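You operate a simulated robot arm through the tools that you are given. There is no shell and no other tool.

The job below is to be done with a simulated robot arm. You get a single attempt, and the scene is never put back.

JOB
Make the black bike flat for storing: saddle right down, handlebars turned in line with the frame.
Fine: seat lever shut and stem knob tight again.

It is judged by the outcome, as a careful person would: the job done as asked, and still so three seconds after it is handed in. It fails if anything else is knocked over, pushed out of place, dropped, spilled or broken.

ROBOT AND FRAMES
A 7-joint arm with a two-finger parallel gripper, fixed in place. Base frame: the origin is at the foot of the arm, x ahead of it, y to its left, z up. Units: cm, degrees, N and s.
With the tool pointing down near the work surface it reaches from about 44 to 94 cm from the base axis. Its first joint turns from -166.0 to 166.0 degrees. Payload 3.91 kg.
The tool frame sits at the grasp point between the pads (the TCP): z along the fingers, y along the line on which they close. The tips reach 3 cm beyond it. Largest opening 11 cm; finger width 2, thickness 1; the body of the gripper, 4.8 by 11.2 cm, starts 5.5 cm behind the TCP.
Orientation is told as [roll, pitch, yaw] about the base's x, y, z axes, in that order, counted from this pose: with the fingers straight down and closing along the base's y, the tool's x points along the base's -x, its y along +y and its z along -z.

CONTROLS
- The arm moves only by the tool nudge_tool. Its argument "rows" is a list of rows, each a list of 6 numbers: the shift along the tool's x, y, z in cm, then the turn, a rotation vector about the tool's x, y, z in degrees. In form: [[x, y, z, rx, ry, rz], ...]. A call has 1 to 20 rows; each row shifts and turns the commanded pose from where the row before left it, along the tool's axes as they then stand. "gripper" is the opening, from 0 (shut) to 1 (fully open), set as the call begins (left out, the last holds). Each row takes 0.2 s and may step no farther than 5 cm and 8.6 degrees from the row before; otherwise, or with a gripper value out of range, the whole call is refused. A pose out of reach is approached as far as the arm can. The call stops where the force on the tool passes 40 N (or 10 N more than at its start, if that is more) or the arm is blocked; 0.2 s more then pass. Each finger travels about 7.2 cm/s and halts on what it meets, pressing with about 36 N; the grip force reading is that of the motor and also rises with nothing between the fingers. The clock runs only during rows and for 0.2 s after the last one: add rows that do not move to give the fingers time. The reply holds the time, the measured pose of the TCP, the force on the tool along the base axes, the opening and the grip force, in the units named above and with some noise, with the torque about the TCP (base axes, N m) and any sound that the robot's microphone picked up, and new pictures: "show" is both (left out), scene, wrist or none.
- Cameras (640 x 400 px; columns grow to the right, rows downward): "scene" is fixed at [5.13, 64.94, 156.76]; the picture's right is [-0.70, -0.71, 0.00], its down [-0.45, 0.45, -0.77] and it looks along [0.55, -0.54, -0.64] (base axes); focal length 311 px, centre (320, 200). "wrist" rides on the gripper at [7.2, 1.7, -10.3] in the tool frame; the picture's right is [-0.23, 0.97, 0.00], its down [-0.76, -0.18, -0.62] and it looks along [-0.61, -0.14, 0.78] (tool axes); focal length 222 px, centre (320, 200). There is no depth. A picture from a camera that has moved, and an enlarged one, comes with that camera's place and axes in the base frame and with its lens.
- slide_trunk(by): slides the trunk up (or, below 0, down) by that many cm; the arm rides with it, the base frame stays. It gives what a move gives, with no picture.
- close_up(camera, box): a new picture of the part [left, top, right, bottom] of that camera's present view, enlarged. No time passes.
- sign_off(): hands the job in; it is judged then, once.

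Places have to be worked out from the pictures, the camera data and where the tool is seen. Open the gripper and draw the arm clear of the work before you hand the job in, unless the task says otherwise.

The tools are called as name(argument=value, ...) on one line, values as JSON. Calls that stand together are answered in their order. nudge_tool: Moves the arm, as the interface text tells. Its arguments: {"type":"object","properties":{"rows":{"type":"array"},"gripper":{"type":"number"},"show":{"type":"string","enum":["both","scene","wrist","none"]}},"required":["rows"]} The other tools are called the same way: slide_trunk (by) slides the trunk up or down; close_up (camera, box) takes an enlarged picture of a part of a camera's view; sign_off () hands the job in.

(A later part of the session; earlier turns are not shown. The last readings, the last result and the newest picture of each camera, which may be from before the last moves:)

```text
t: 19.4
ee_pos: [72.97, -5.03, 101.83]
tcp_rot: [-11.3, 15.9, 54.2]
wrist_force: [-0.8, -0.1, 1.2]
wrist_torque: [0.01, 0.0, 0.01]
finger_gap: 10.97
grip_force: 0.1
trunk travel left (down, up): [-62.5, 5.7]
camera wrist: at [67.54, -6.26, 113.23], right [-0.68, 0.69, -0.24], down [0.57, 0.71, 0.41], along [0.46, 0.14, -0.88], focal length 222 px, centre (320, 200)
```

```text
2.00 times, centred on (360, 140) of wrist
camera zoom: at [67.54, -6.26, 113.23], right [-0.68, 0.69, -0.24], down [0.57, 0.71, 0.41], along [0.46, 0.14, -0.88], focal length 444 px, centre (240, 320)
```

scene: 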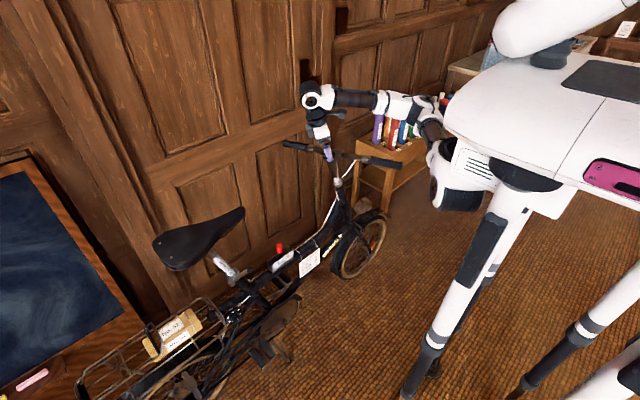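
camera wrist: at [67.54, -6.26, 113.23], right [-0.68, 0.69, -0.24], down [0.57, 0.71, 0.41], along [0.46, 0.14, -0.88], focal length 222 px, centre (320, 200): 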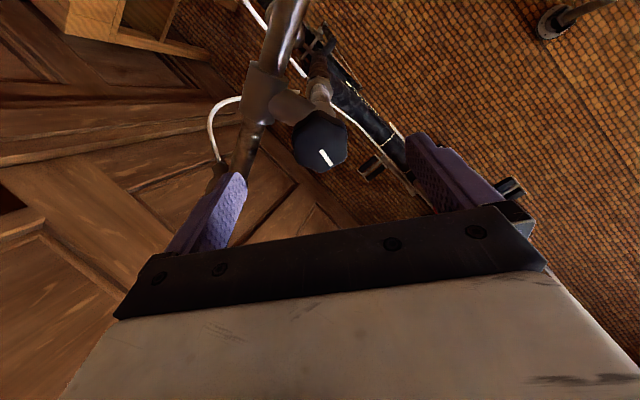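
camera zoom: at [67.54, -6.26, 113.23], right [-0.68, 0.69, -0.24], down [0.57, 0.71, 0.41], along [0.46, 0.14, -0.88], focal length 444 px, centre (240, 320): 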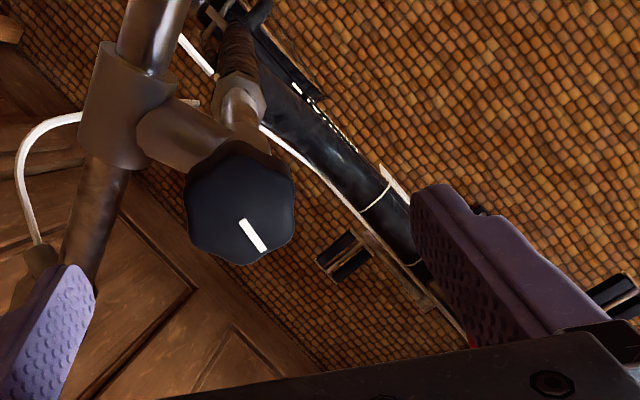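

The wrist has unwound to yaw 54° and the knob is still centred. I'll descend and grip.

nudge_tool(rows=[[0, 0, 2.5, 0, 0, 0], [0, 0, 2.4, 0, 0, 0], [0, 0, 0, 0, 0, 0]], gripper=1, show="none")

nudge_tool(rows=[[0, 0, 0, 0, 0, 0], [0, 0, 0, 0, 0, 0], [0, 0, 0, 0, 0, 0], [0, 0, 0, 0, 0, 0]], gripper=0, show="both")

```text
t: 20.2
ee_pos: [73.13, -6.57, 97.37]
tcp_rot: [-11.1, 16.1, 54.4]
wrist_force: [-0.1, 0.4, 0.7]
wrist_torque: [0.0, 0.0, -0.02]
finger_gap: 11.0
grip_force: 0.0
trunk travel left (down, up): [-62.5, 5.7]
```

```text
t: 21.2
ee_pos: [72.96, -6.48, 97.18]
tcp_rot: [-11.1, 16.1, 54.5]
wrist_force: [-7.8, 3.4, -4.1]
wrist_torque: [0.0, -0.01, 0.0]
finger_gap: 4.35
grip_force: 45.0
trunk travel left (down, up): [-62.5, 5.7]
camera wrist: at [67.64, -7.79, 108.72], right [-0.68, 0.69, -0.24], down [0.57, 0.71, 0.41], along [0.46, 0.14, -0.88], focal length 222 px, centre (320, 200)
```

scene: 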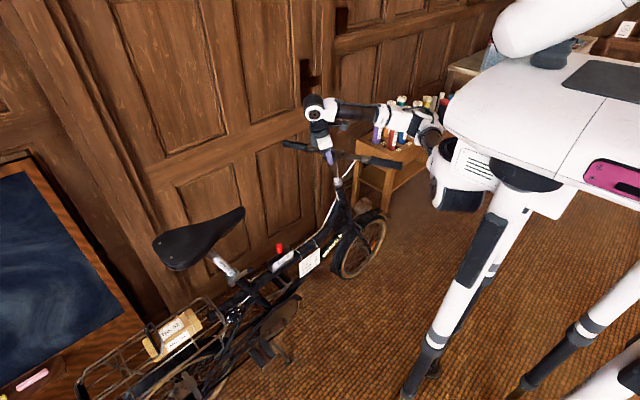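
wrist: 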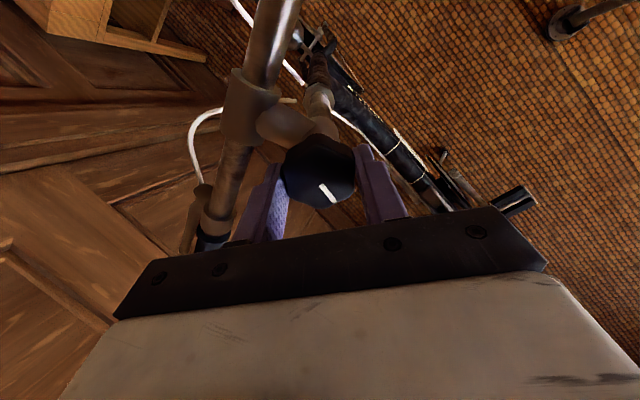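

Gripped again (gap 4.35). I'll turn counter-clockwise to carry the stem around.

nudge_tool(rows=[[0, 0.04, 0, 0, 0, -8], [0, 0, 0, 0, 0, -8], [0, 0, 0, 0, 0, -8], [0, 0, 0, 0, 0, -8], [0, 0, 0, 0, 0, 0]], gripper=0, show="both")

close_up(camera="scene", box=[260, 90, 420, 190])

```text
t: 22.4
ee_pos: [73.02, -6.5, 97.15]
tcp_rot: [-0.7, 19.5, 87.9]
wrist_force: [8.4, 7.4, -0.3]
wrist_torque: [-0.02, -0.12, -0.1]
finger_gap: 4.35
grip_force: 44.9
trunk travel left (down, up): [-62.5, 5.7]
camera wrist: at [71.08, -9.81, 109.3], right [-0.97, 0.24, -0.09], down [0.2, 0.92, 0.34], along [0.16, 0.31, -0.94], focal length 222 px, centre (320, 200)
```

scene: 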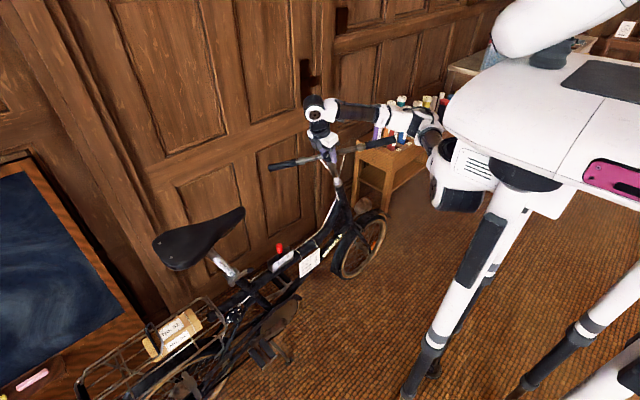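
wrist: 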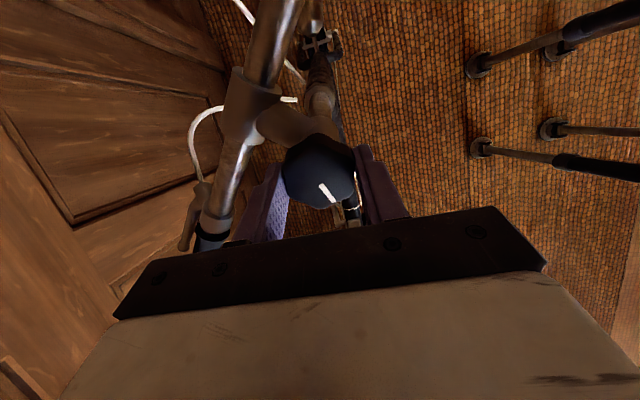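

```text
4.00 times, centred on (340, 140) of scene
camera zoom: at [5.13, 64.94, 156.76], right [-0.7, -0.71, 0.0], down [-0.45, 0.45, -0.77], along [0.55, -0.54, -0.64], focal length 1245 px, centre (240, 440)
```

zoom: 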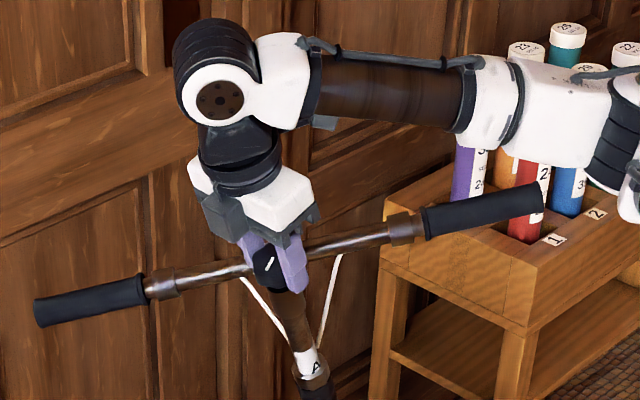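

The stem follows the knob, the bar is now at about 48°, and the wheel is still straight. I'll continue another 40°.

nudge_tool(rows=[[-0.03, -0.03, 0, 0, 0, -8], [0, 0, 0, 0, 0, -8], [0, 0, 0, 0, 0, -8], [0, 0, 0, 0, 0, -8], [0, 0, 0, 0, 0, -8], [0, 0, 0, 0, 0, 0]], gripper=0, show="both")

close_up(camera="scene", box=[260, 90, 420, 190])

```text
t: 23.8
ee_pos: [72.97, -6.5, 97.13]
tcp_rot: [12.5, 15.1, 129.8]
wrist_force: [-14.1, 2.6, -13.3]
wrist_torque: [-0.23, 0.51, -0.31]
finger_gap: 4.37
grip_force: 45.1
trunk travel left (down, up): [-62.5, 5.7]
camera wrist: at [76.16, -9.43, 109.05], right [-0.91, -0.4, 0.15], down [-0.33, 0.88, 0.35], along [-0.27, 0.27, -0.92], focal length 222 px, centre (320, 200)
```

scene: 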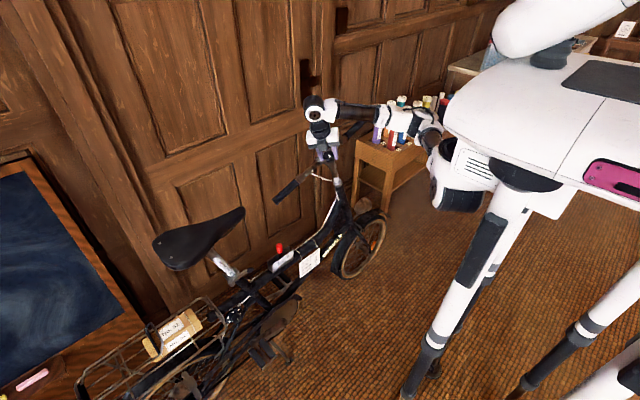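
wrist: 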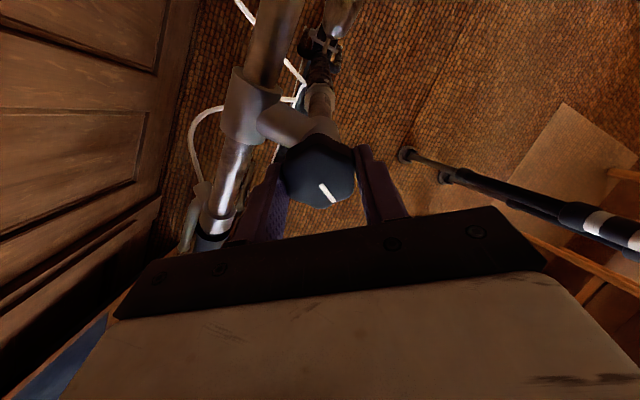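

```text
4.00 times, centred on (340, 140) of scene
camera zoom: at [5.13, 64.94, 156.76], right [-0.7, -0.71, 0.0], down [-0.45, 0.45, -0.77], along [0.55, -0.54, -0.64], focal length 1245 px, centre (240, 440)
```

zoom: 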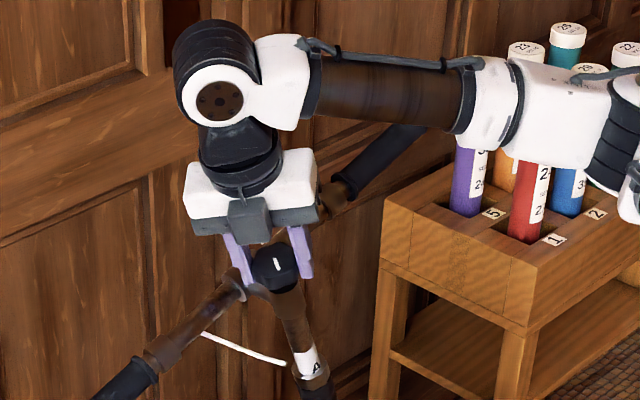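

By projecting onto the bar plane I get about 87° of turn. I'll add 3°, then check the bar angle from the pictures before tightening.

nudge_tool(rows=[[0.0, 0.07, 0.03, 0, 0, -3], [0, 0, 0, 0, 0, 0], [0, 0, 0, 0, 0, 0]], gripper=0, show="both")

close_up(camera="wrist", box=[120, 0, 440, 240])

close_up(camera="scene", box=[240, 110, 400, 210])

```text
t: 24.6
ee_pos: [73.04, -6.73, 97.16]
tcp_rot: [13.1, 14.4, 132.8]
wrist_force: [-8.1, 5.5, -13.7]
wrist_torque: [0.57, 0.78, -0.38]
finger_gap: 4.37
grip_force: 45.2
trunk travel left (down, up): [-62.5, 5.7]
camera wrist: at [76.45, -9.29, 109.0], right [-0.88, -0.44, 0.16], down [-0.37, 0.86, 0.36], along [-0.29, 0.26, -0.92], focal length 222 px, centre (320, 200)
```

scene: 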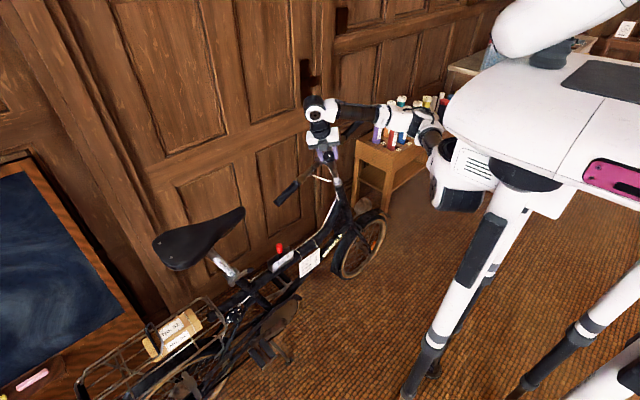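
wrist: 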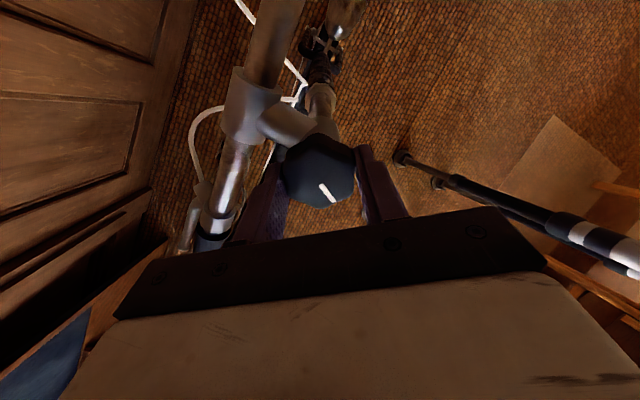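

```text
1.67 times, centred on (280, 120) of wrist
camera zoom: at [76.45, -9.29, 109.0], right [-0.88, -0.44, 0.16], down [-0.37, 0.86, 0.36], along [-0.29, 0.26, -0.92], focal length 370 px, centre (387, 333)
```

zoom: 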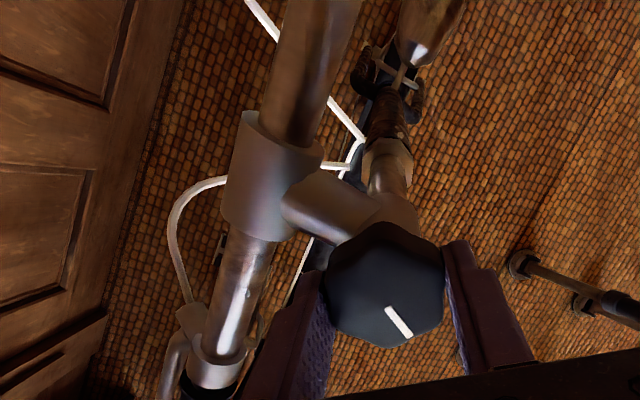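

```text
4.00 times, centred on (320, 160) of scene
camera zoom: at [5.13, 64.94, 156.76], right [-0.7, -0.71, 0.0], down [-0.45, 0.45, -0.77], along [0.55, -0.54, -0.64], focal length 1245 px, centre (320, 360)
```

zoom: 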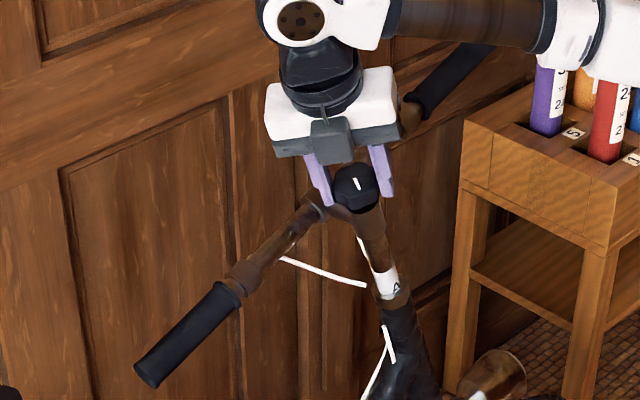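

The bar is now in line with the frame to within about 1°. Next I'll turn the knob clockwise to tighten, checking that the bar doesn't get dragged along.

nudge_tool(rows=[[0, 0.02, 0.05, 0, 0, 8], [0, 0, 0, 0, 0, 8], [0, 0, 0, 0, 0, 8], [0, 0, 0, 0, 0, 8], [0, 0, 0, 0, 0, 8], [0, 0, 0, 0, 0, 0]], gripper=0, show="both")

close_up(camera="scene", box=[240, 110, 400, 210])

```text
t: 26.0
ee_pos: [73.08, -6.67, 97.06]
tcp_rot: [0.2, 19.5, 90.9]
wrist_force: [4.9, 14.3, -6.5]
wrist_torque: [-0.29, -0.37, 0.14]
finger_gap: 4.38
grip_force: 44.8
trunk travel left (down, up): [-62.5, 5.7]
camera wrist: at [71.42, -9.93, 109.24], right [-0.98, 0.2, -0.07], down [0.16, 0.93, 0.33], along [0.13, 0.31, -0.94], focal length 222 px, centre (320, 200)
```

scene: 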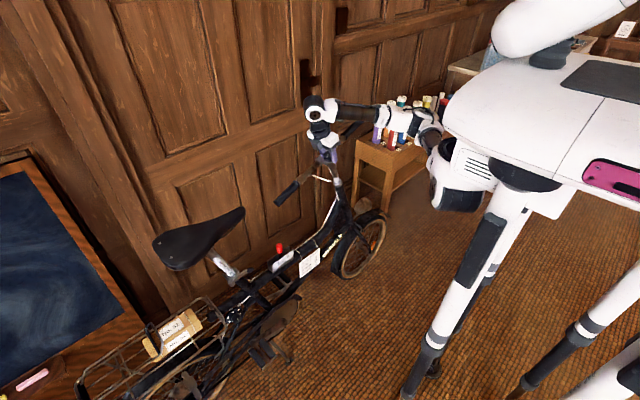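
wrist: 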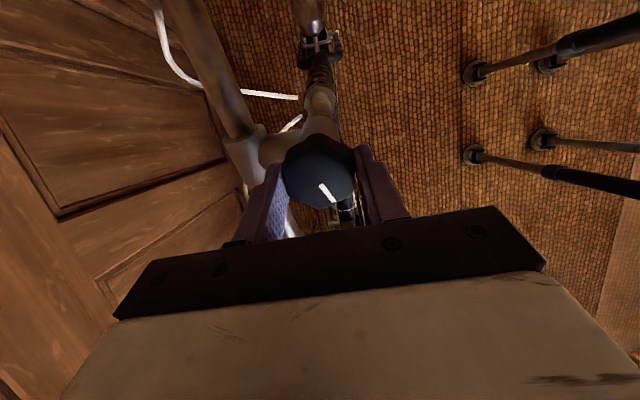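

```text
4.00 times, centred on (320, 160) of scene
camera zoom: at [5.13, 64.94, 156.76], right [-0.7, -0.71, 0.0], down [-0.45, 0.45, -0.77], along [0.55, -0.54, -0.64], focal length 1245 px, centre (320, 360)
```

zoom: 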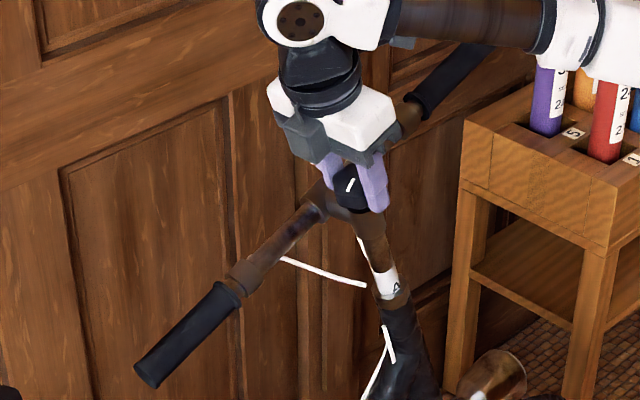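

The bar stayed put while the knob turned 42° clockwise. I'll continue, relieving the side load.

nudge_tool(rows=[[-0.07, -0.02, 0, 0, 0, 8], [0, 0, 0, 0, 0, 8], [0, 0, 0, 0, 0, 8], [0, 0, 0, 0, 0, 8], [0, 0, 0, 0, 0, 8], [0, 0, 0, 0, 0, 0]], gripper=0, show="scene")

```text
t: 27.4
ee_pos: [73.15, -6.64, 97.01]
tcp_rot: [-12.7, 15.1, 49.0]
wrist_force: [25.3, 1.4, -0.6]
wrist_torque: [0.15, -1.28, 0.48]
finger_gap: 4.39
grip_force: 45.1
trunk travel left (down, up): [-62.5, 5.7]
```

scene: 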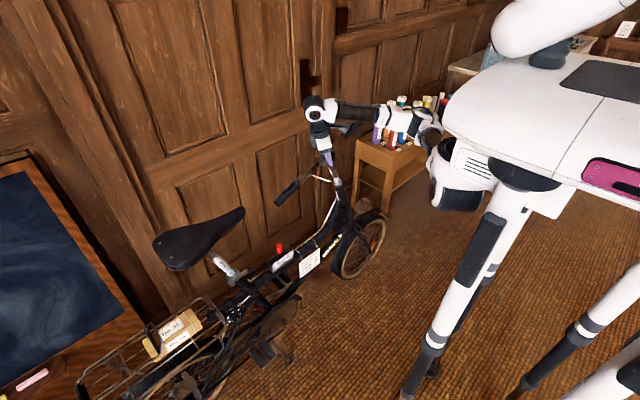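

Bar still in line. I'll relieve the 25 N side load (shift about +0.12 in x) and keep tightening.

nudge_tool(rows=[[-0.08, -0.09, 0, 0, 0, 4], [0, 0, 0, 0, 0, 8], [0, 0, 0, 0, 0, 8], [0, 0, 0, 0, 0, 8], [0, 0, 0, 0, 0, 0]], gripper=0, show="scene")

```text
t: 28.6
ee_pos: [72.97, -6.72, 97.05]
tcp_rot: [-18.1, 7.6, 21.7]
wrist_force: [16.2, -4.7, 1.9]
wrist_torque: [-0.25, -1.22, 0.42]
finger_gap: 4.38
grip_force: 44.4
trunk travel left (down, up): [-62.5, 5.7]
```

scene: 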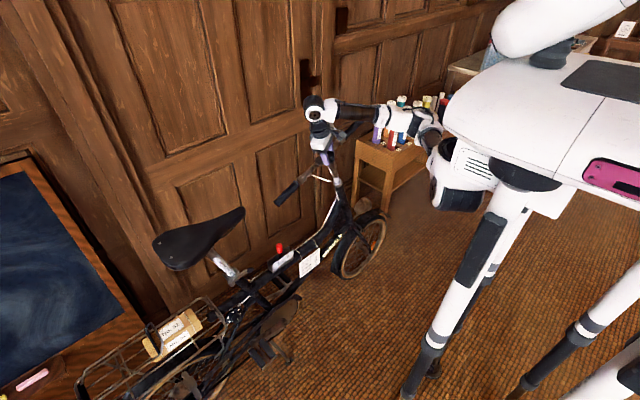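

The knob has turned 111° clockwise with low torque so far and the bar hasn't moved. I'll keep going.

nudge_tool(rows=[[-0.07, -0.05, 0, 0, 0, 4], [0, 0, 0, 0, 0, 8], [0, 0, 0, 0, 0, 8], [0, 0, 0, 0, 0, 8], [0, 0, 0, 0, 0, 0]], gripper=0, show="both")

```text
t: 29.8
ee_pos: [73.12, -6.73, 97.15]
tcp_rot: [-19.5, -1.6, -4.7]
wrist_force: [-1.8, -3.8, -3.8]
wrist_torque: [-0.67, -0.65, 0.19]
finger_gap: 4.35
grip_force: 44.7
trunk travel left (down, up): [-62.5, 5.7]
camera wrist: at [66.05, -0.99, 106.04], right [0.31, 0.9, -0.32], down [0.74, -0.02, 0.67], along [0.59, -0.44, -0.67], focal length 222 px, centre (320, 200)
```

scene: 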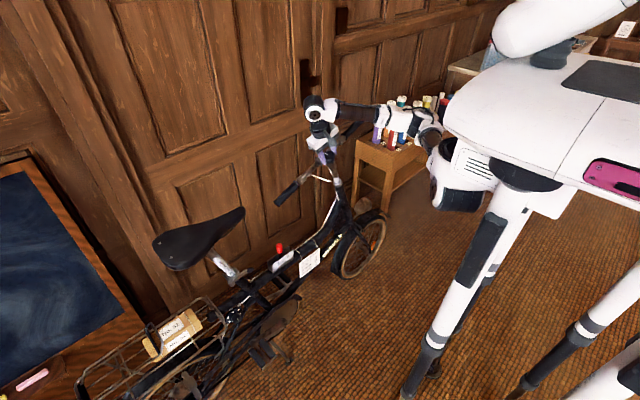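
wrist: 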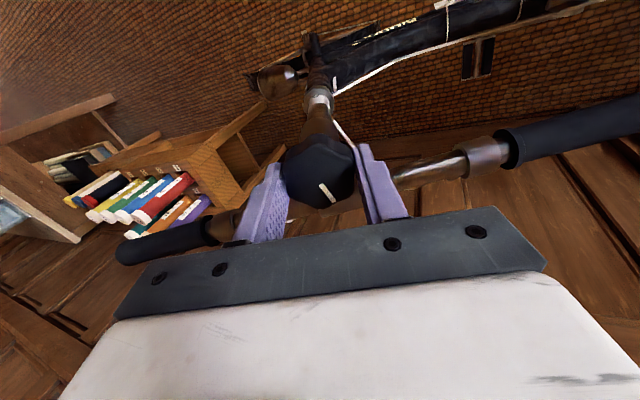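

The mark is about 20–25° short of its original tight position, which pointed along the stem arm. I'll turn clockwise in smaller steps and watch the torque.

nudge_tool(rows=[[0, -0.02, 0, 0, 0, 6], [0, 0, 0, 0, 0, 6], [0, 0, 0, 0, 0, 0]], gripper=0, show="wrist")

close_up(camera="scene", box=[240, 110, 400, 210])

```text
t: 30.6
ee_pos: [73.14, -6.72, 97.05]
tcp_rot: [-18.8, -5.6, -16.2]
wrist_force: [-2.5, -4.5, -2.8]
wrist_torque: [-0.41, 0.21, -0.07]
finger_gap: 4.36
grip_force: 44.9
trunk travel left (down, up): [-62.5, 5.7]
camera wrist: at [66.67, 0.34, 105.56], right [0.5, 0.81, -0.29], down [0.68, -0.16, 0.72], along [0.54, -0.56, -0.63], focal length 222 px, centre (320, 200)
```

wrist: 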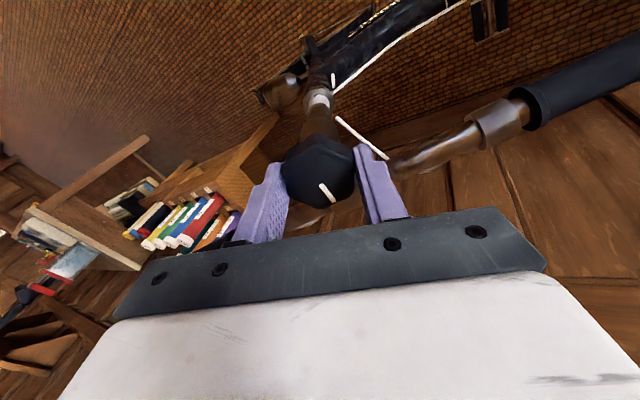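

```text
4.00 times, centred on (320, 160) of scene
camera zoom: at [5.13, 64.94, 156.76], right [-0.7, -0.71, 0.0], down [-0.45, 0.45, -0.77], along [0.55, -0.54, -0.64], focal length 1245 px, centre (320, 360)
```

zoom: 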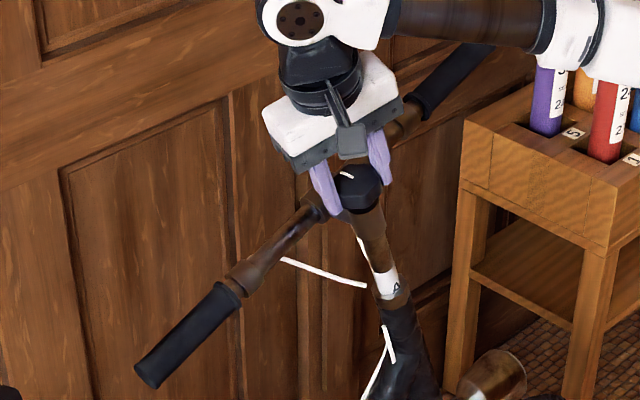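

Torque is still low and the bar hasn't moved. I'll carry on with small steps.

nudge_tool(rows=[[0, 0, 0, 0, 0, 6], [0, 0, 0, 0, 0, 6], [0, 0, 0, 0, 0, 0]], gripper=0, show="wrist")

close_up(camera="scene", box=[240, 110, 400, 210])

```text
t: 31.4
ee_pos: [73.18, -6.72, 97.17]
tcp_rot: [-17.3, -9.3, -27.7]
wrist_force: [-1.5, -12.1, 2.2]
wrist_torque: [-0.83, 0.43, 0.73]
finger_gap: 4.33
grip_force: 44.9
trunk travel left (down, up): [-62.5, 5.7]
camera wrist: at [67.64, 1.49, 105.16], right [0.67, 0.7, -0.25], down [0.58, -0.29, 0.76], along [0.46, -0.66, -0.6], focal length 222 px, centre (320, 200)
```

wrist: 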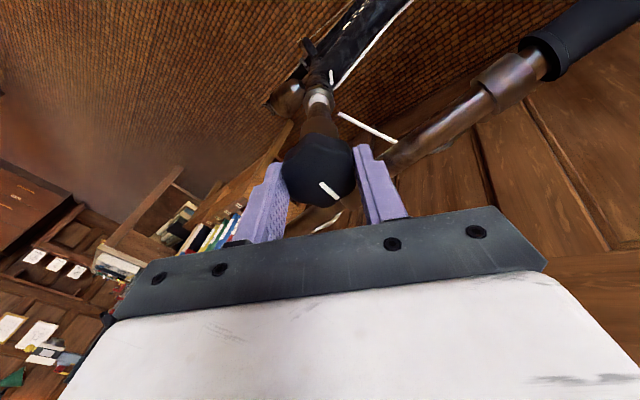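

```text
4.00 times, centred on (320, 160) of scene
camera zoom: at [5.13, 64.94, 156.76], right [-0.7, -0.71, 0.0], down [-0.45, 0.45, -0.77], along [0.55, -0.54, -0.64], focal length 1245 px, centre (320, 360)
```

zoom: 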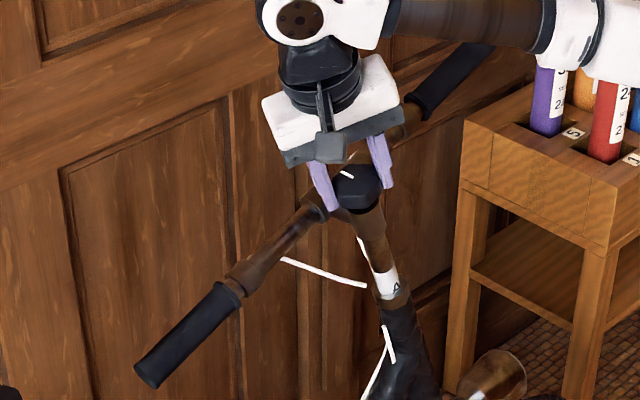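

Torque has risen to 0.73 N·m and the knob has begun to slip slightly in the grip, so it's reaching the tight stop. One more small turn should confirm it.

nudge_tool(rows=[[0, -0.04, 0, 0, 0, 4], [0, 0, 0, 0, 0, 4], [0, 0, 0, 0, 0, 0]], gripper=0, show="wrist")

close_up(camera="scene", box=[240, 110, 400, 210])

close_up(camera="wrist", box=[240, 100, 400, 240])

```text
t: 32.2
ee_pos: [73.04, -6.78, 97.13]
tcp_rot: [-15.7, -11.6, -35.4]
wrist_force: [-4.4, -6.7, 0.8]
wrist_torque: [-0.7, 0.31, 0.35]
finger_gap: 4.36
grip_force: 45.4
trunk travel left (down, up): [-62.5, 5.7]
camera wrist: at [68.33, 2.16, 104.94], right [0.77, 0.6, -0.21], down [0.5, -0.36, 0.79], along [0.4, -0.71, -0.58], focal length 222 px, centre (320, 200)
```

wrist: 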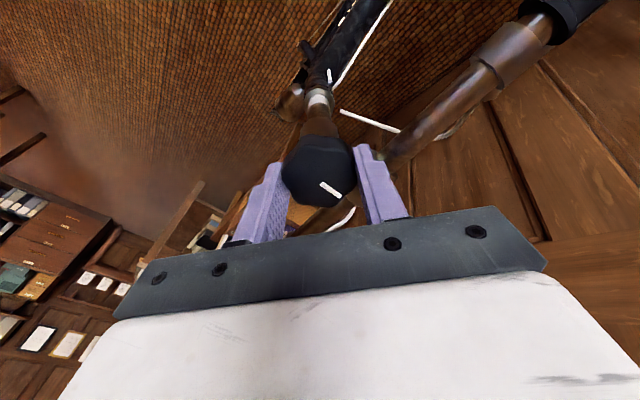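

```text
4.00 times, centred on (320, 160) of scene
camera zoom: at [5.13, 64.94, 156.76], right [-0.7, -0.71, 0.0], down [-0.45, 0.45, -0.77], along [0.55, -0.54, -0.64], focal length 1245 px, centre (320, 360)
```

zoom: 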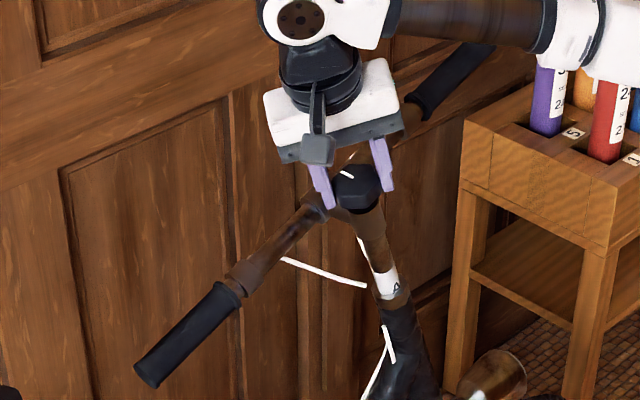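

```text
2.86 times, centred on (320, 170) of wrist
camera zoom: at [68.33, 2.16, 104.94], right [0.77, 0.6, -0.21], down [0.5, -0.36, 0.79], along [0.4, -0.71, -0.58], focal length 635 px, centre (320, 286)
```

zoom: 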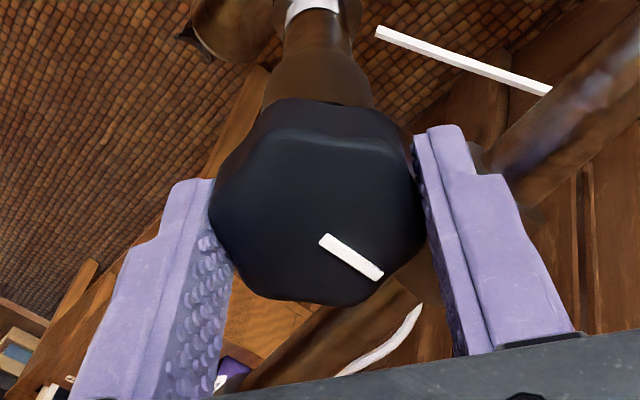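

The mark in the scene view has stopped moving while the hand slips round the knob, so the knob is at its tight stop. I'll release and back off along the axis.

nudge_tool(rows=[[0, 0, 0, 0, 0, 0], [0, 0, 0, 0, 0, 0], [0, 0, 0, 0, 0, 0], [0, 0, -3, 0, 0, 0], [0, 0, -4.5, 0, 0, 0], [0, 0, -4.5, 0, 0, 0], [0, 0, -4.5, 0, 0, 0], [0, 0, -4.5, 0, 0, 0], [0, 0, 0, 0, 0, 0]], gripper=1, show="both")

close_up(camera="scene", box=[260, 110, 380, 210])

close_up(camera="scene", box=[300, 160, 420, 290])

```text
t: 34.2
ee_pos: [73.26, 0.29, 117.03]
tcp_rot: [-15.8, -11.5, -35.5]
wrist_force: [-0.3, 0.4, 0.0]
wrist_torque: [0.01, 0.02, -0.02]
finger_gap: 11.0
grip_force: 0.1
trunk travel left (down, up): [-62.5, 5.7]
camera wrist: at [68.51, 9.2, 124.81], right [0.77, 0.6, -0.21], down [0.5, -0.36, 0.79], along [0.4, -0.71, -0.58], focal length 222 px, centre (320, 200)
```

scene: 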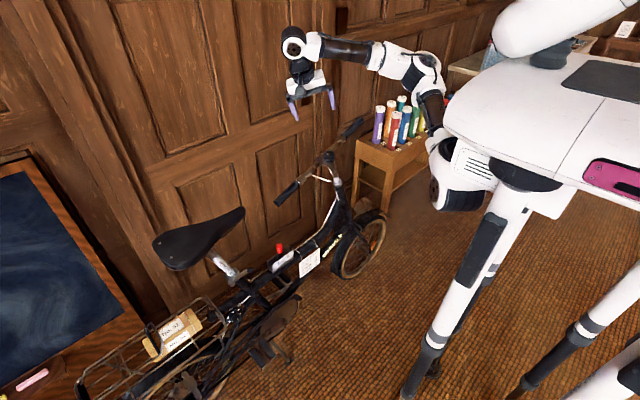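
wrist: 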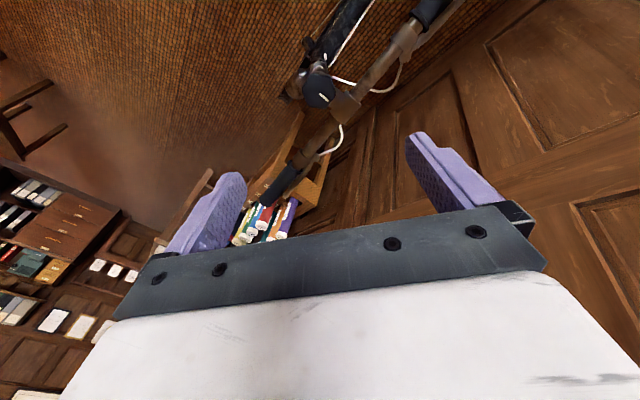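

```text
4.00 times, centred on (320, 160) of scene
camera zoom: at [5.13, 64.94, 156.76], right [-0.7, -0.71, 0.0], down [-0.45, 0.45, -0.77], along [0.55, -0.54, -0.64], focal length 1245 px, centre (320, 360)
```

zoom: 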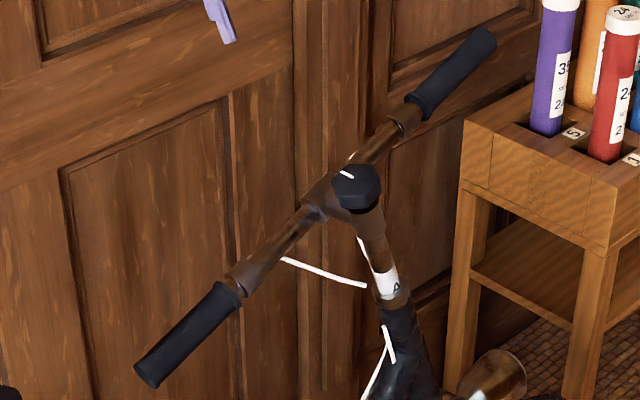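

```text
3.08 times, centred on (360, 225) of scene
camera zoom: at [5.13, 64.94, 156.76], right [-0.7, -0.71, 0.0], down [-0.45, 0.45, -0.77], along [0.55, -0.54, -0.64], focal length 958 px, centre (197, 123)
```

zoom: 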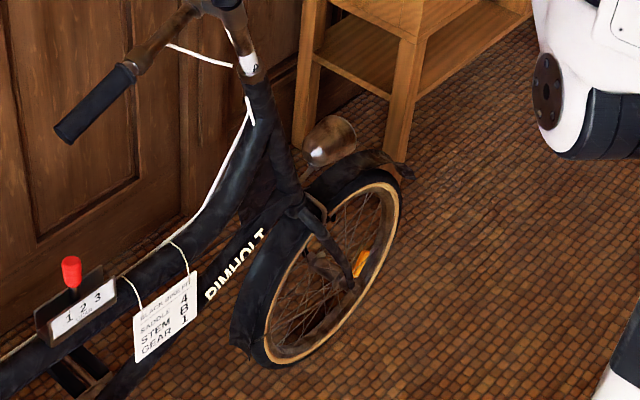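

Stem done: the bar is in line to within about 1°, the knob is tight, and the wheel, "A" mark height and everything else are unchanged. Now the saddle: I'll level the tool and move toward the robot side, clear of the bike, before lowering the trunk.

nudge_tool(rows=[[0, 0, 0, 0, 0, -7.4], [0, 0, 0, 0, 0, -7.4], [0, 0, 0, 0, 0, -7.4], [0, 0, 0, 0, 0, -7.4], [0, 0, 0, 0, 0, -7.4], [0, 0, 0, -6.5, 0, 0], [0, 0, 0, -6.5, 0, 0], [0, 0, 0, -6.5, 0, 0], [3.5, 3.5, 0, 0, 0, 0], [3.5, 3.5, 0, 0, 0, 0], [3.5, 3.5, 0, 0, 0, 0], [3.5, 3.5, 0, 0, 0, 0], [3.5, 3.5, 0, 0, 0, 0], [3.5, 3.5, 0, 0, 0, 0], [3.5, 3.5, 0, 0, 0, 0], [0, 0, 0, 0, 0, 0]], gripper=1, show="both")

```text
t: 37.6
ee_pos: [48.35, 24.83, 116.63]
tcp_rot: [-0.1, -0.1, 0.0]
wrist_force: [-0.3, -0.7, -0.4]
wrist_torque: [0.04, 0.03, 0.0]
finger_gap: 10.98
grip_force: 0.0
trunk travel left (down, up): [-62.5, 5.7]
camera wrist: at [41.19, 26.67, 126.92], right [0.23, 0.97, 0.0], down [0.76, -0.18, 0.62], along [0.61, -0.14, -0.78], focal length 222 px, centre (320, 200)
```

scene: 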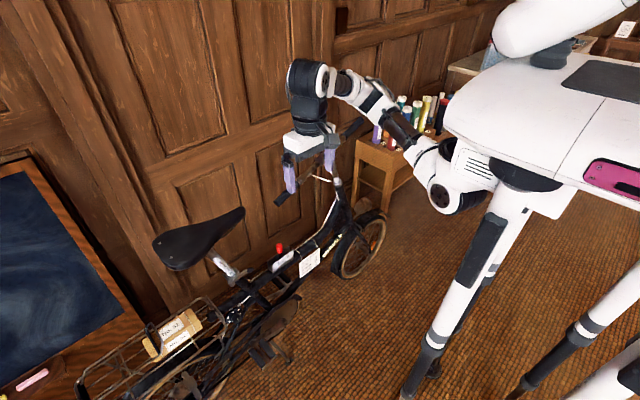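
wrist: 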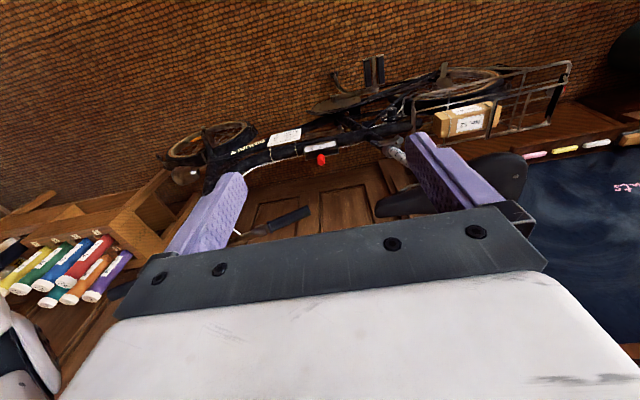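

The arm is clear of the bike on the robot side. I'll lower the trunk in two stages.

slide_trunk(by=-20)

slide_trunk(by=-20)

nudge_tool(rows=[[0, 0, 0, 0, 0, -7.5], [0, 0, 0, 0, 0, -7.5], [0, 0, 0, 0, 0, -7.5], [0, 0, 0, 0, 0, -7.5], [0, 0, 0, 0, 0, -7.5], [0, 0, 0, 0, 0, -7.5], [0, 0, 0, 0, 0, -7.5], [0, 0, 0, 0, 0, -7.5], [0, 0, 0, 0, 0, -7.5], [0, 0, 0, 0, 0, -7.5], [0, 0, 0, 0, 0, -7.5], [0, 0, 0, 0, 0, -7.5]], gripper=1, show="both")

```text
t: 39.8
ee_pos: [48.39, 24.95, 96.69]
tcp_rot: [-0.1, -0.1, -0.1]
wrist_force: [0.0, -0.2, -0.4]
wrist_torque: [0.01, -0.01, -0.02]
finger_gap: 11.01
grip_force: 0.0
trunk travel left (down, up): [-42.5, 25.7]
```

```text
t: 41.9
ee_pos: [48.5, 24.96, 76.7]
tcp_rot: [0.0, -0.1, 0.0]
wrist_force: [0.0, 0.3, -0.2]
wrist_torque: [0.02, 0.01, -0.03]
finger_gap: 11.0
grip_force: 0.0
trunk travel left (down, up): [-22.5, 45.7]
```

```text
t: 44.5
ee_pos: [48.44, 24.96, 76.76]
tcp_rot: [0.0, 0.0, 90.1]
wrist_force: [-0.4, -0.3, 0.4]
wrist_torque: [-0.01, 0.0, 0.03]
finger_gap: 10.99
grip_force: 0.1
trunk travel left (down, up): [-22.5, 45.7]
camera wrist: at [46.76, 17.71, 86.98], right [-0.97, 0.23, 0.0], down [0.18, 0.76, 0.62], along [0.14, 0.61, -0.78], focal length 222 px, centre (320, 200)
```

scene: 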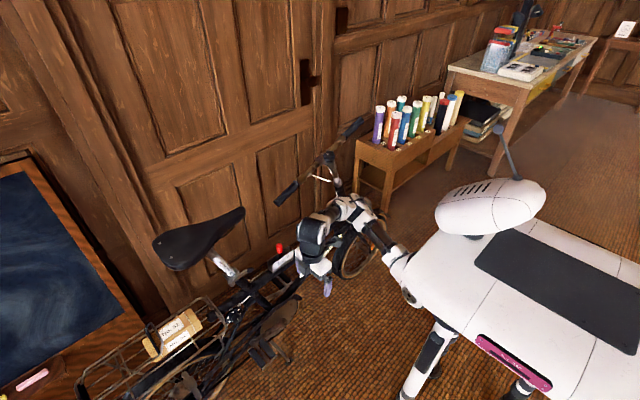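
wrist: 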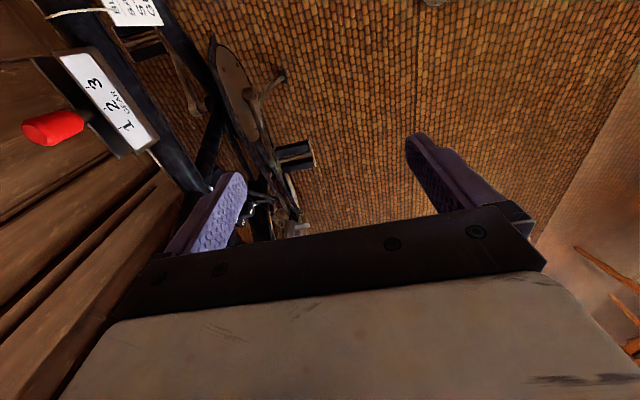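

The tool is now yawed so the camera sits on the −y side. I'll tilt it toward horizontal (pointing +x), moving forward a little so the wrist doesn't crowd the base.

nudge_tool(rows=[[0, 0, 0, 7.5, 0, 0], [0, 0, 0, 7.5, 0, 0], [0, 0, 0, 7.5, 0, 0], [0, 0, 0, 7.5, 0, 0], [0, 0, 0, 7.5, 0, 0], [0, 0, 0, 7.5, 0, 0], [0, -2.8, 2.8, 0, 0, 0], [0, -2.8, 2.8, 0, 0, 0], [0, 0, 0, 0, 0, 0]], gripper=1, show="both")

```text
t: 46.5
ee_pos: [56.3, 24.78, 76.74]
tcp_rot: [-45.0, 0.0, 90.0]
wrist_force: [-0.6, -0.4, -0.5]
wrist_torque: [-0.01, -0.04, -0.01]
finger_gap: 11.03
grip_force: 0.0
trunk travel left (down, up): [-22.5, 45.7]
camera wrist: at [47.93, 17.64, 82.79], right [-0.69, 0.23, -0.69], down [-0.32, 0.76, 0.57], along [0.65, 0.61, -0.45], focal length 222 px, centre (320, 200)
```

scene: 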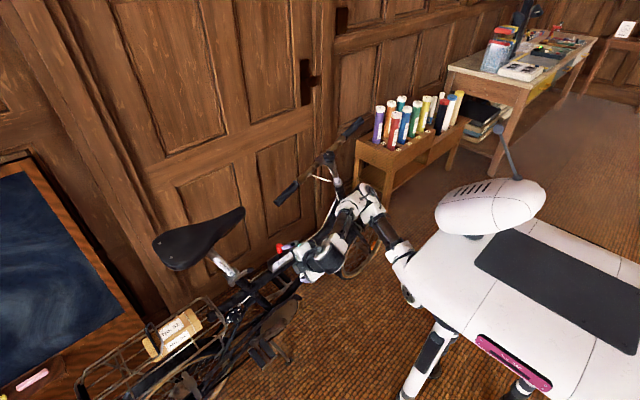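
wrist: 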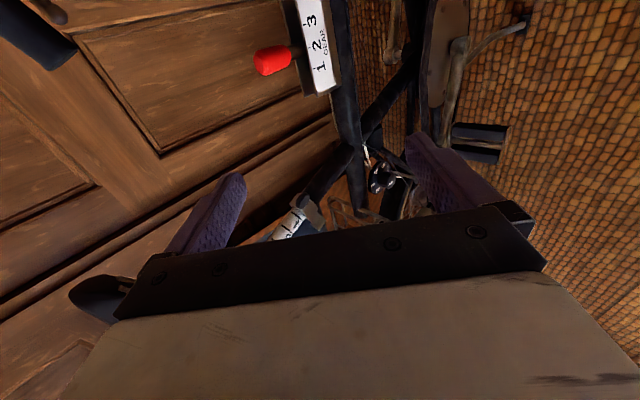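

I'll check how close the arm's elbow is to the bike's stem in the scene view, and look at the lever.

close_up(camera="scene", box=[260, 140, 420, 310])

close_up(camera="wrist", box=[220, 120, 440, 260])

```text
2.35 times, centred on (340, 225) of scene
camera zoom: at [5.13, 64.94, 156.76], right [-0.7, -0.71, 0.0], down [-0.45, 0.45, -0.77], along [0.55, -0.54, -0.64], focal length 732 px, centre (273, 141)
```

zoom: 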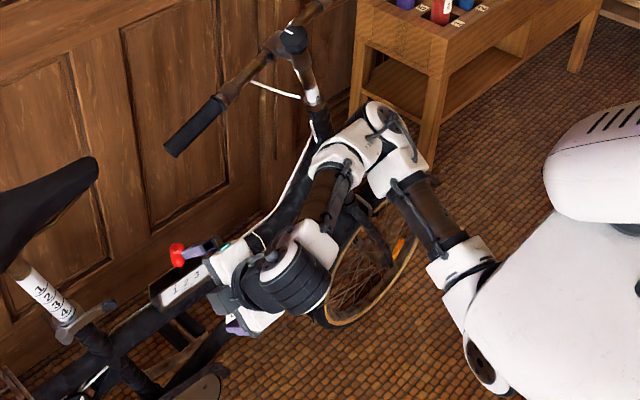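

```text
2.86 times, centred on (330, 190) of wrist
camera zoom: at [47.93, 17.64, 82.79], right [-0.69, 0.23, -0.69], down [-0.32, 0.76, 0.57], along [0.65, 0.61, -0.45], focal length 635 px, centre (291, 229)
```

zoom: 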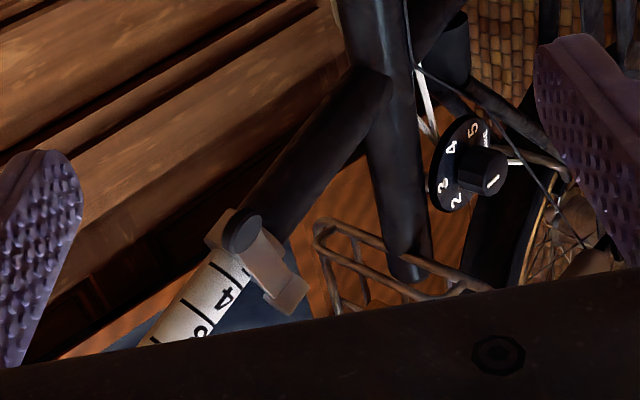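

Elbow clearance looks fine. Triangulating again, the lever tip is at about [68.85,35.35,71.1] and the pivot barrel at about [70.95,42.6,68.5]. I'll finish tilting to horizontal and roll so that the closing axis runs parallel to the seat post.

nudge_tool(rows=[[0, 0, 0, 7.5, 0, 0], [0, 0, 0, 7.5, 0, 0], [0, 0, 0, 7.5, 0, 0], [0, 0, 0, 7.5, 0, 0], [0, 0, 0, 7.5, 0, 0], [0, 0, 0, 7.5, 0, 0], [0, 0, 0, 0, 0, -6.53], [0, 0, 0, 0, 0, -6.53], [0, 0, 0, 0, 0, -6.53], [0, 0, 0, 0, 0, 0]], gripper=1, show="both")

```text
t: 48.7
ee_pos: [60.78, 23.69, 77.23]
tcp_rot: [-89.9, 19.7, 90.2]
wrist_force: [-0.3, -0.1, -0.1]
wrist_torque: [0.01, -0.02, 0.01]
finger_gap: 10.99
grip_force: 0.1
out of reach, approached as far as the arm can: row 5, 6
trunk travel left (down, up): [-22.5, 45.7]
camera wrist: at [50.49, 16.34, 78.13], right [0.0, -0.11, -0.99], down [-0.63, 0.77, -0.09], along [0.78, 0.62, -0.07], focal length 222 px, centre (320, 200)
```

scene: 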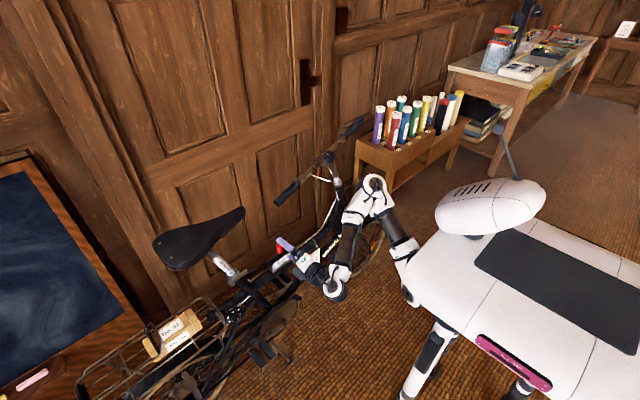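
wrist: 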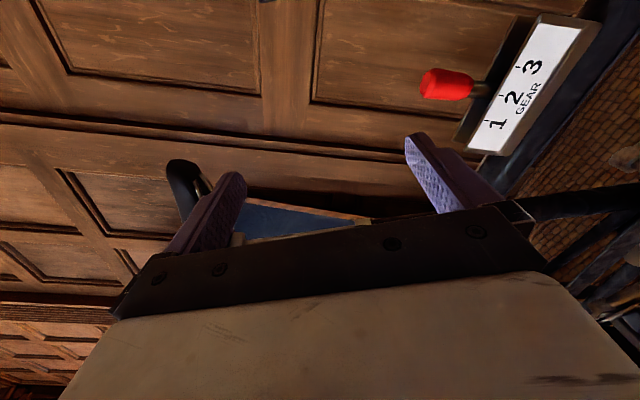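

Parts of that turn were too close to the base, so the tool ended up at x≈60.8. I'll now shift over to the lever's y and z while staying back in x.

nudge_tool(rows=[[-4.35, 0.62, 0, 0, 0, 0], [-4.35, 0.62, 0, 0, 0, 0], [-4.35, 0.62, 0, 0, 0, 0], [0, 0, 0, 0, 0, 0]], gripper=1, show="both")

```text
t: 49.7
ee_pos: [62.26, 35.38, 71.23]
tcp_rot: [-89.8, 19.6, 90.1]
wrist_force: [0.2, 0.4, 0.5]
wrist_torque: [0.0, -0.02, -0.01]
finger_gap: 10.96
grip_force: 0.1
out of reach, approached as far as the arm can: row 1, 2
trunk travel left (down, up): [-22.5, 45.7]
camera wrist: at [51.94, 28.01, 71.97], right [0.0, -0.11, -0.99], down [-0.62, 0.78, -0.09], along [0.78, 0.62, -0.07], focal length 222 px, centre (320, 200)
```

scene: 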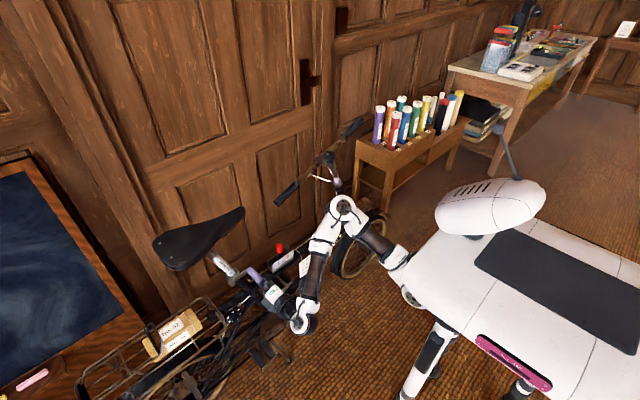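
wrist: 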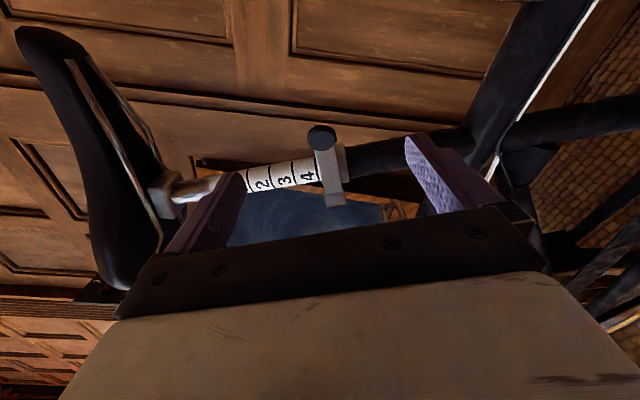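

The lever is in view between the fingers, with its dark tip at about (322,137). I'll zoom in to check the alignment before advancing.

close_up(camera="wrist", box=[220, 100, 440, 240])

close_up(camera="scene", box=[180, 200, 340, 340])

```text
2.86 times, centred on (330, 170) of wrist
camera zoom: at [51.94, 28.01, 71.97], right [0.0, -0.11, -0.99], down [-0.62, 0.78, -0.09], along [0.78, 0.62, -0.07], focal length 635 px, centre (291, 286)
```

zoom: 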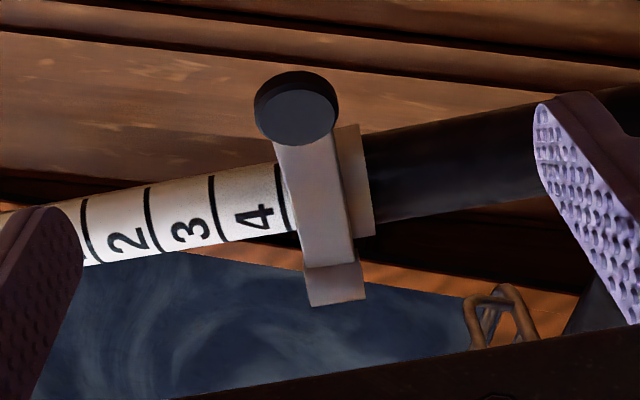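

```text
2.86 times, centred on (260, 270) of scene
camera zoom: at [5.13, 64.94, 156.76], right [-0.7, -0.71, 0.0], down [-0.45, 0.45, -0.77], along [0.55, -0.54, -0.64], focal length 889 px, centre (491, 0)
```

zoom: 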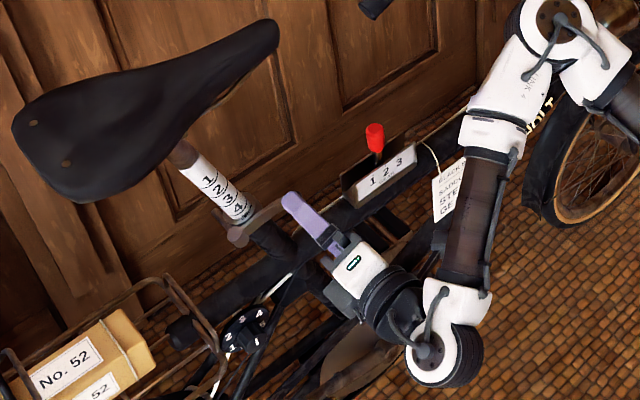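

The cap is about 2.3 cm across and centred between the fingers. I'll advance 5.7 cm and close on it.

nudge_tool(rows=[[0, 0, 2.85, 0, 0, 0], [0, 0, 2.85, 0, 0, 0], [0, 0, 0, 0, 0, 0]], gripper=1, show="wrist")

close_up(camera="wrist", box=[200, 80, 480, 260])

```text
t: 50.5
ee_pos: [67.98, 35.08, 71.52]
tcp_rot: [-90.0, 19.6, 90.0]
wrist_force: [0.9, 0.4, 0.4]
wrist_torque: [0.0, 0.0, 0.03]
finger_gap: 11.01
grip_force: 0.0
trunk travel left (down, up): [-22.5, 45.7]
camera wrist: at [57.65, 27.74, 72.22], right [0.0, -0.11, -0.99], down [-0.62, 0.78, -0.09], along [0.78, 0.62, -0.07], focal length 222 px, centre (320, 200)
```

wrist: 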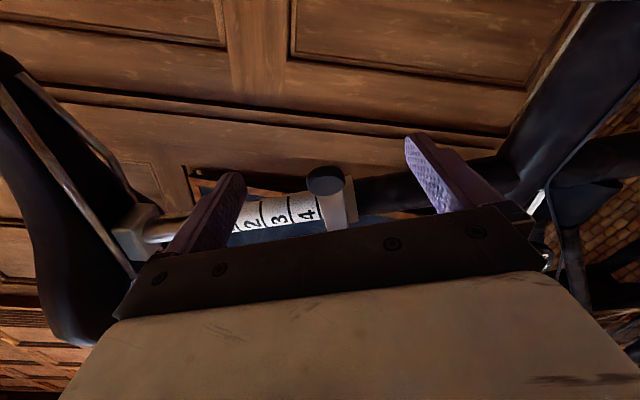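

```text
2.22 times, centred on (340, 170) of wrist
camera zoom: at [57.65, 27.74, 72.22], right [0.0, -0.11, -0.99], down [-0.62, 0.78, -0.09], along [0.78, 0.62, -0.07], focal length 494 px, centre (276, 267)
```

zoom: 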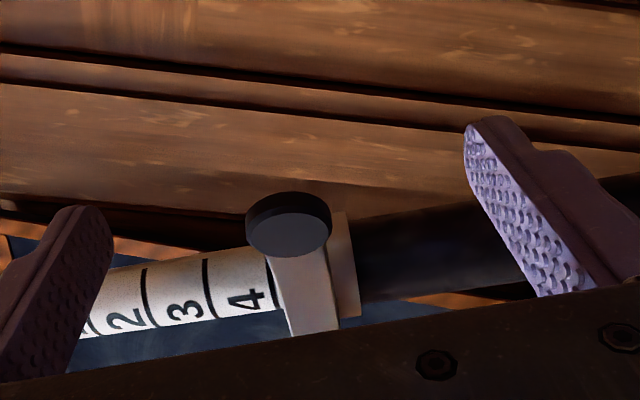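

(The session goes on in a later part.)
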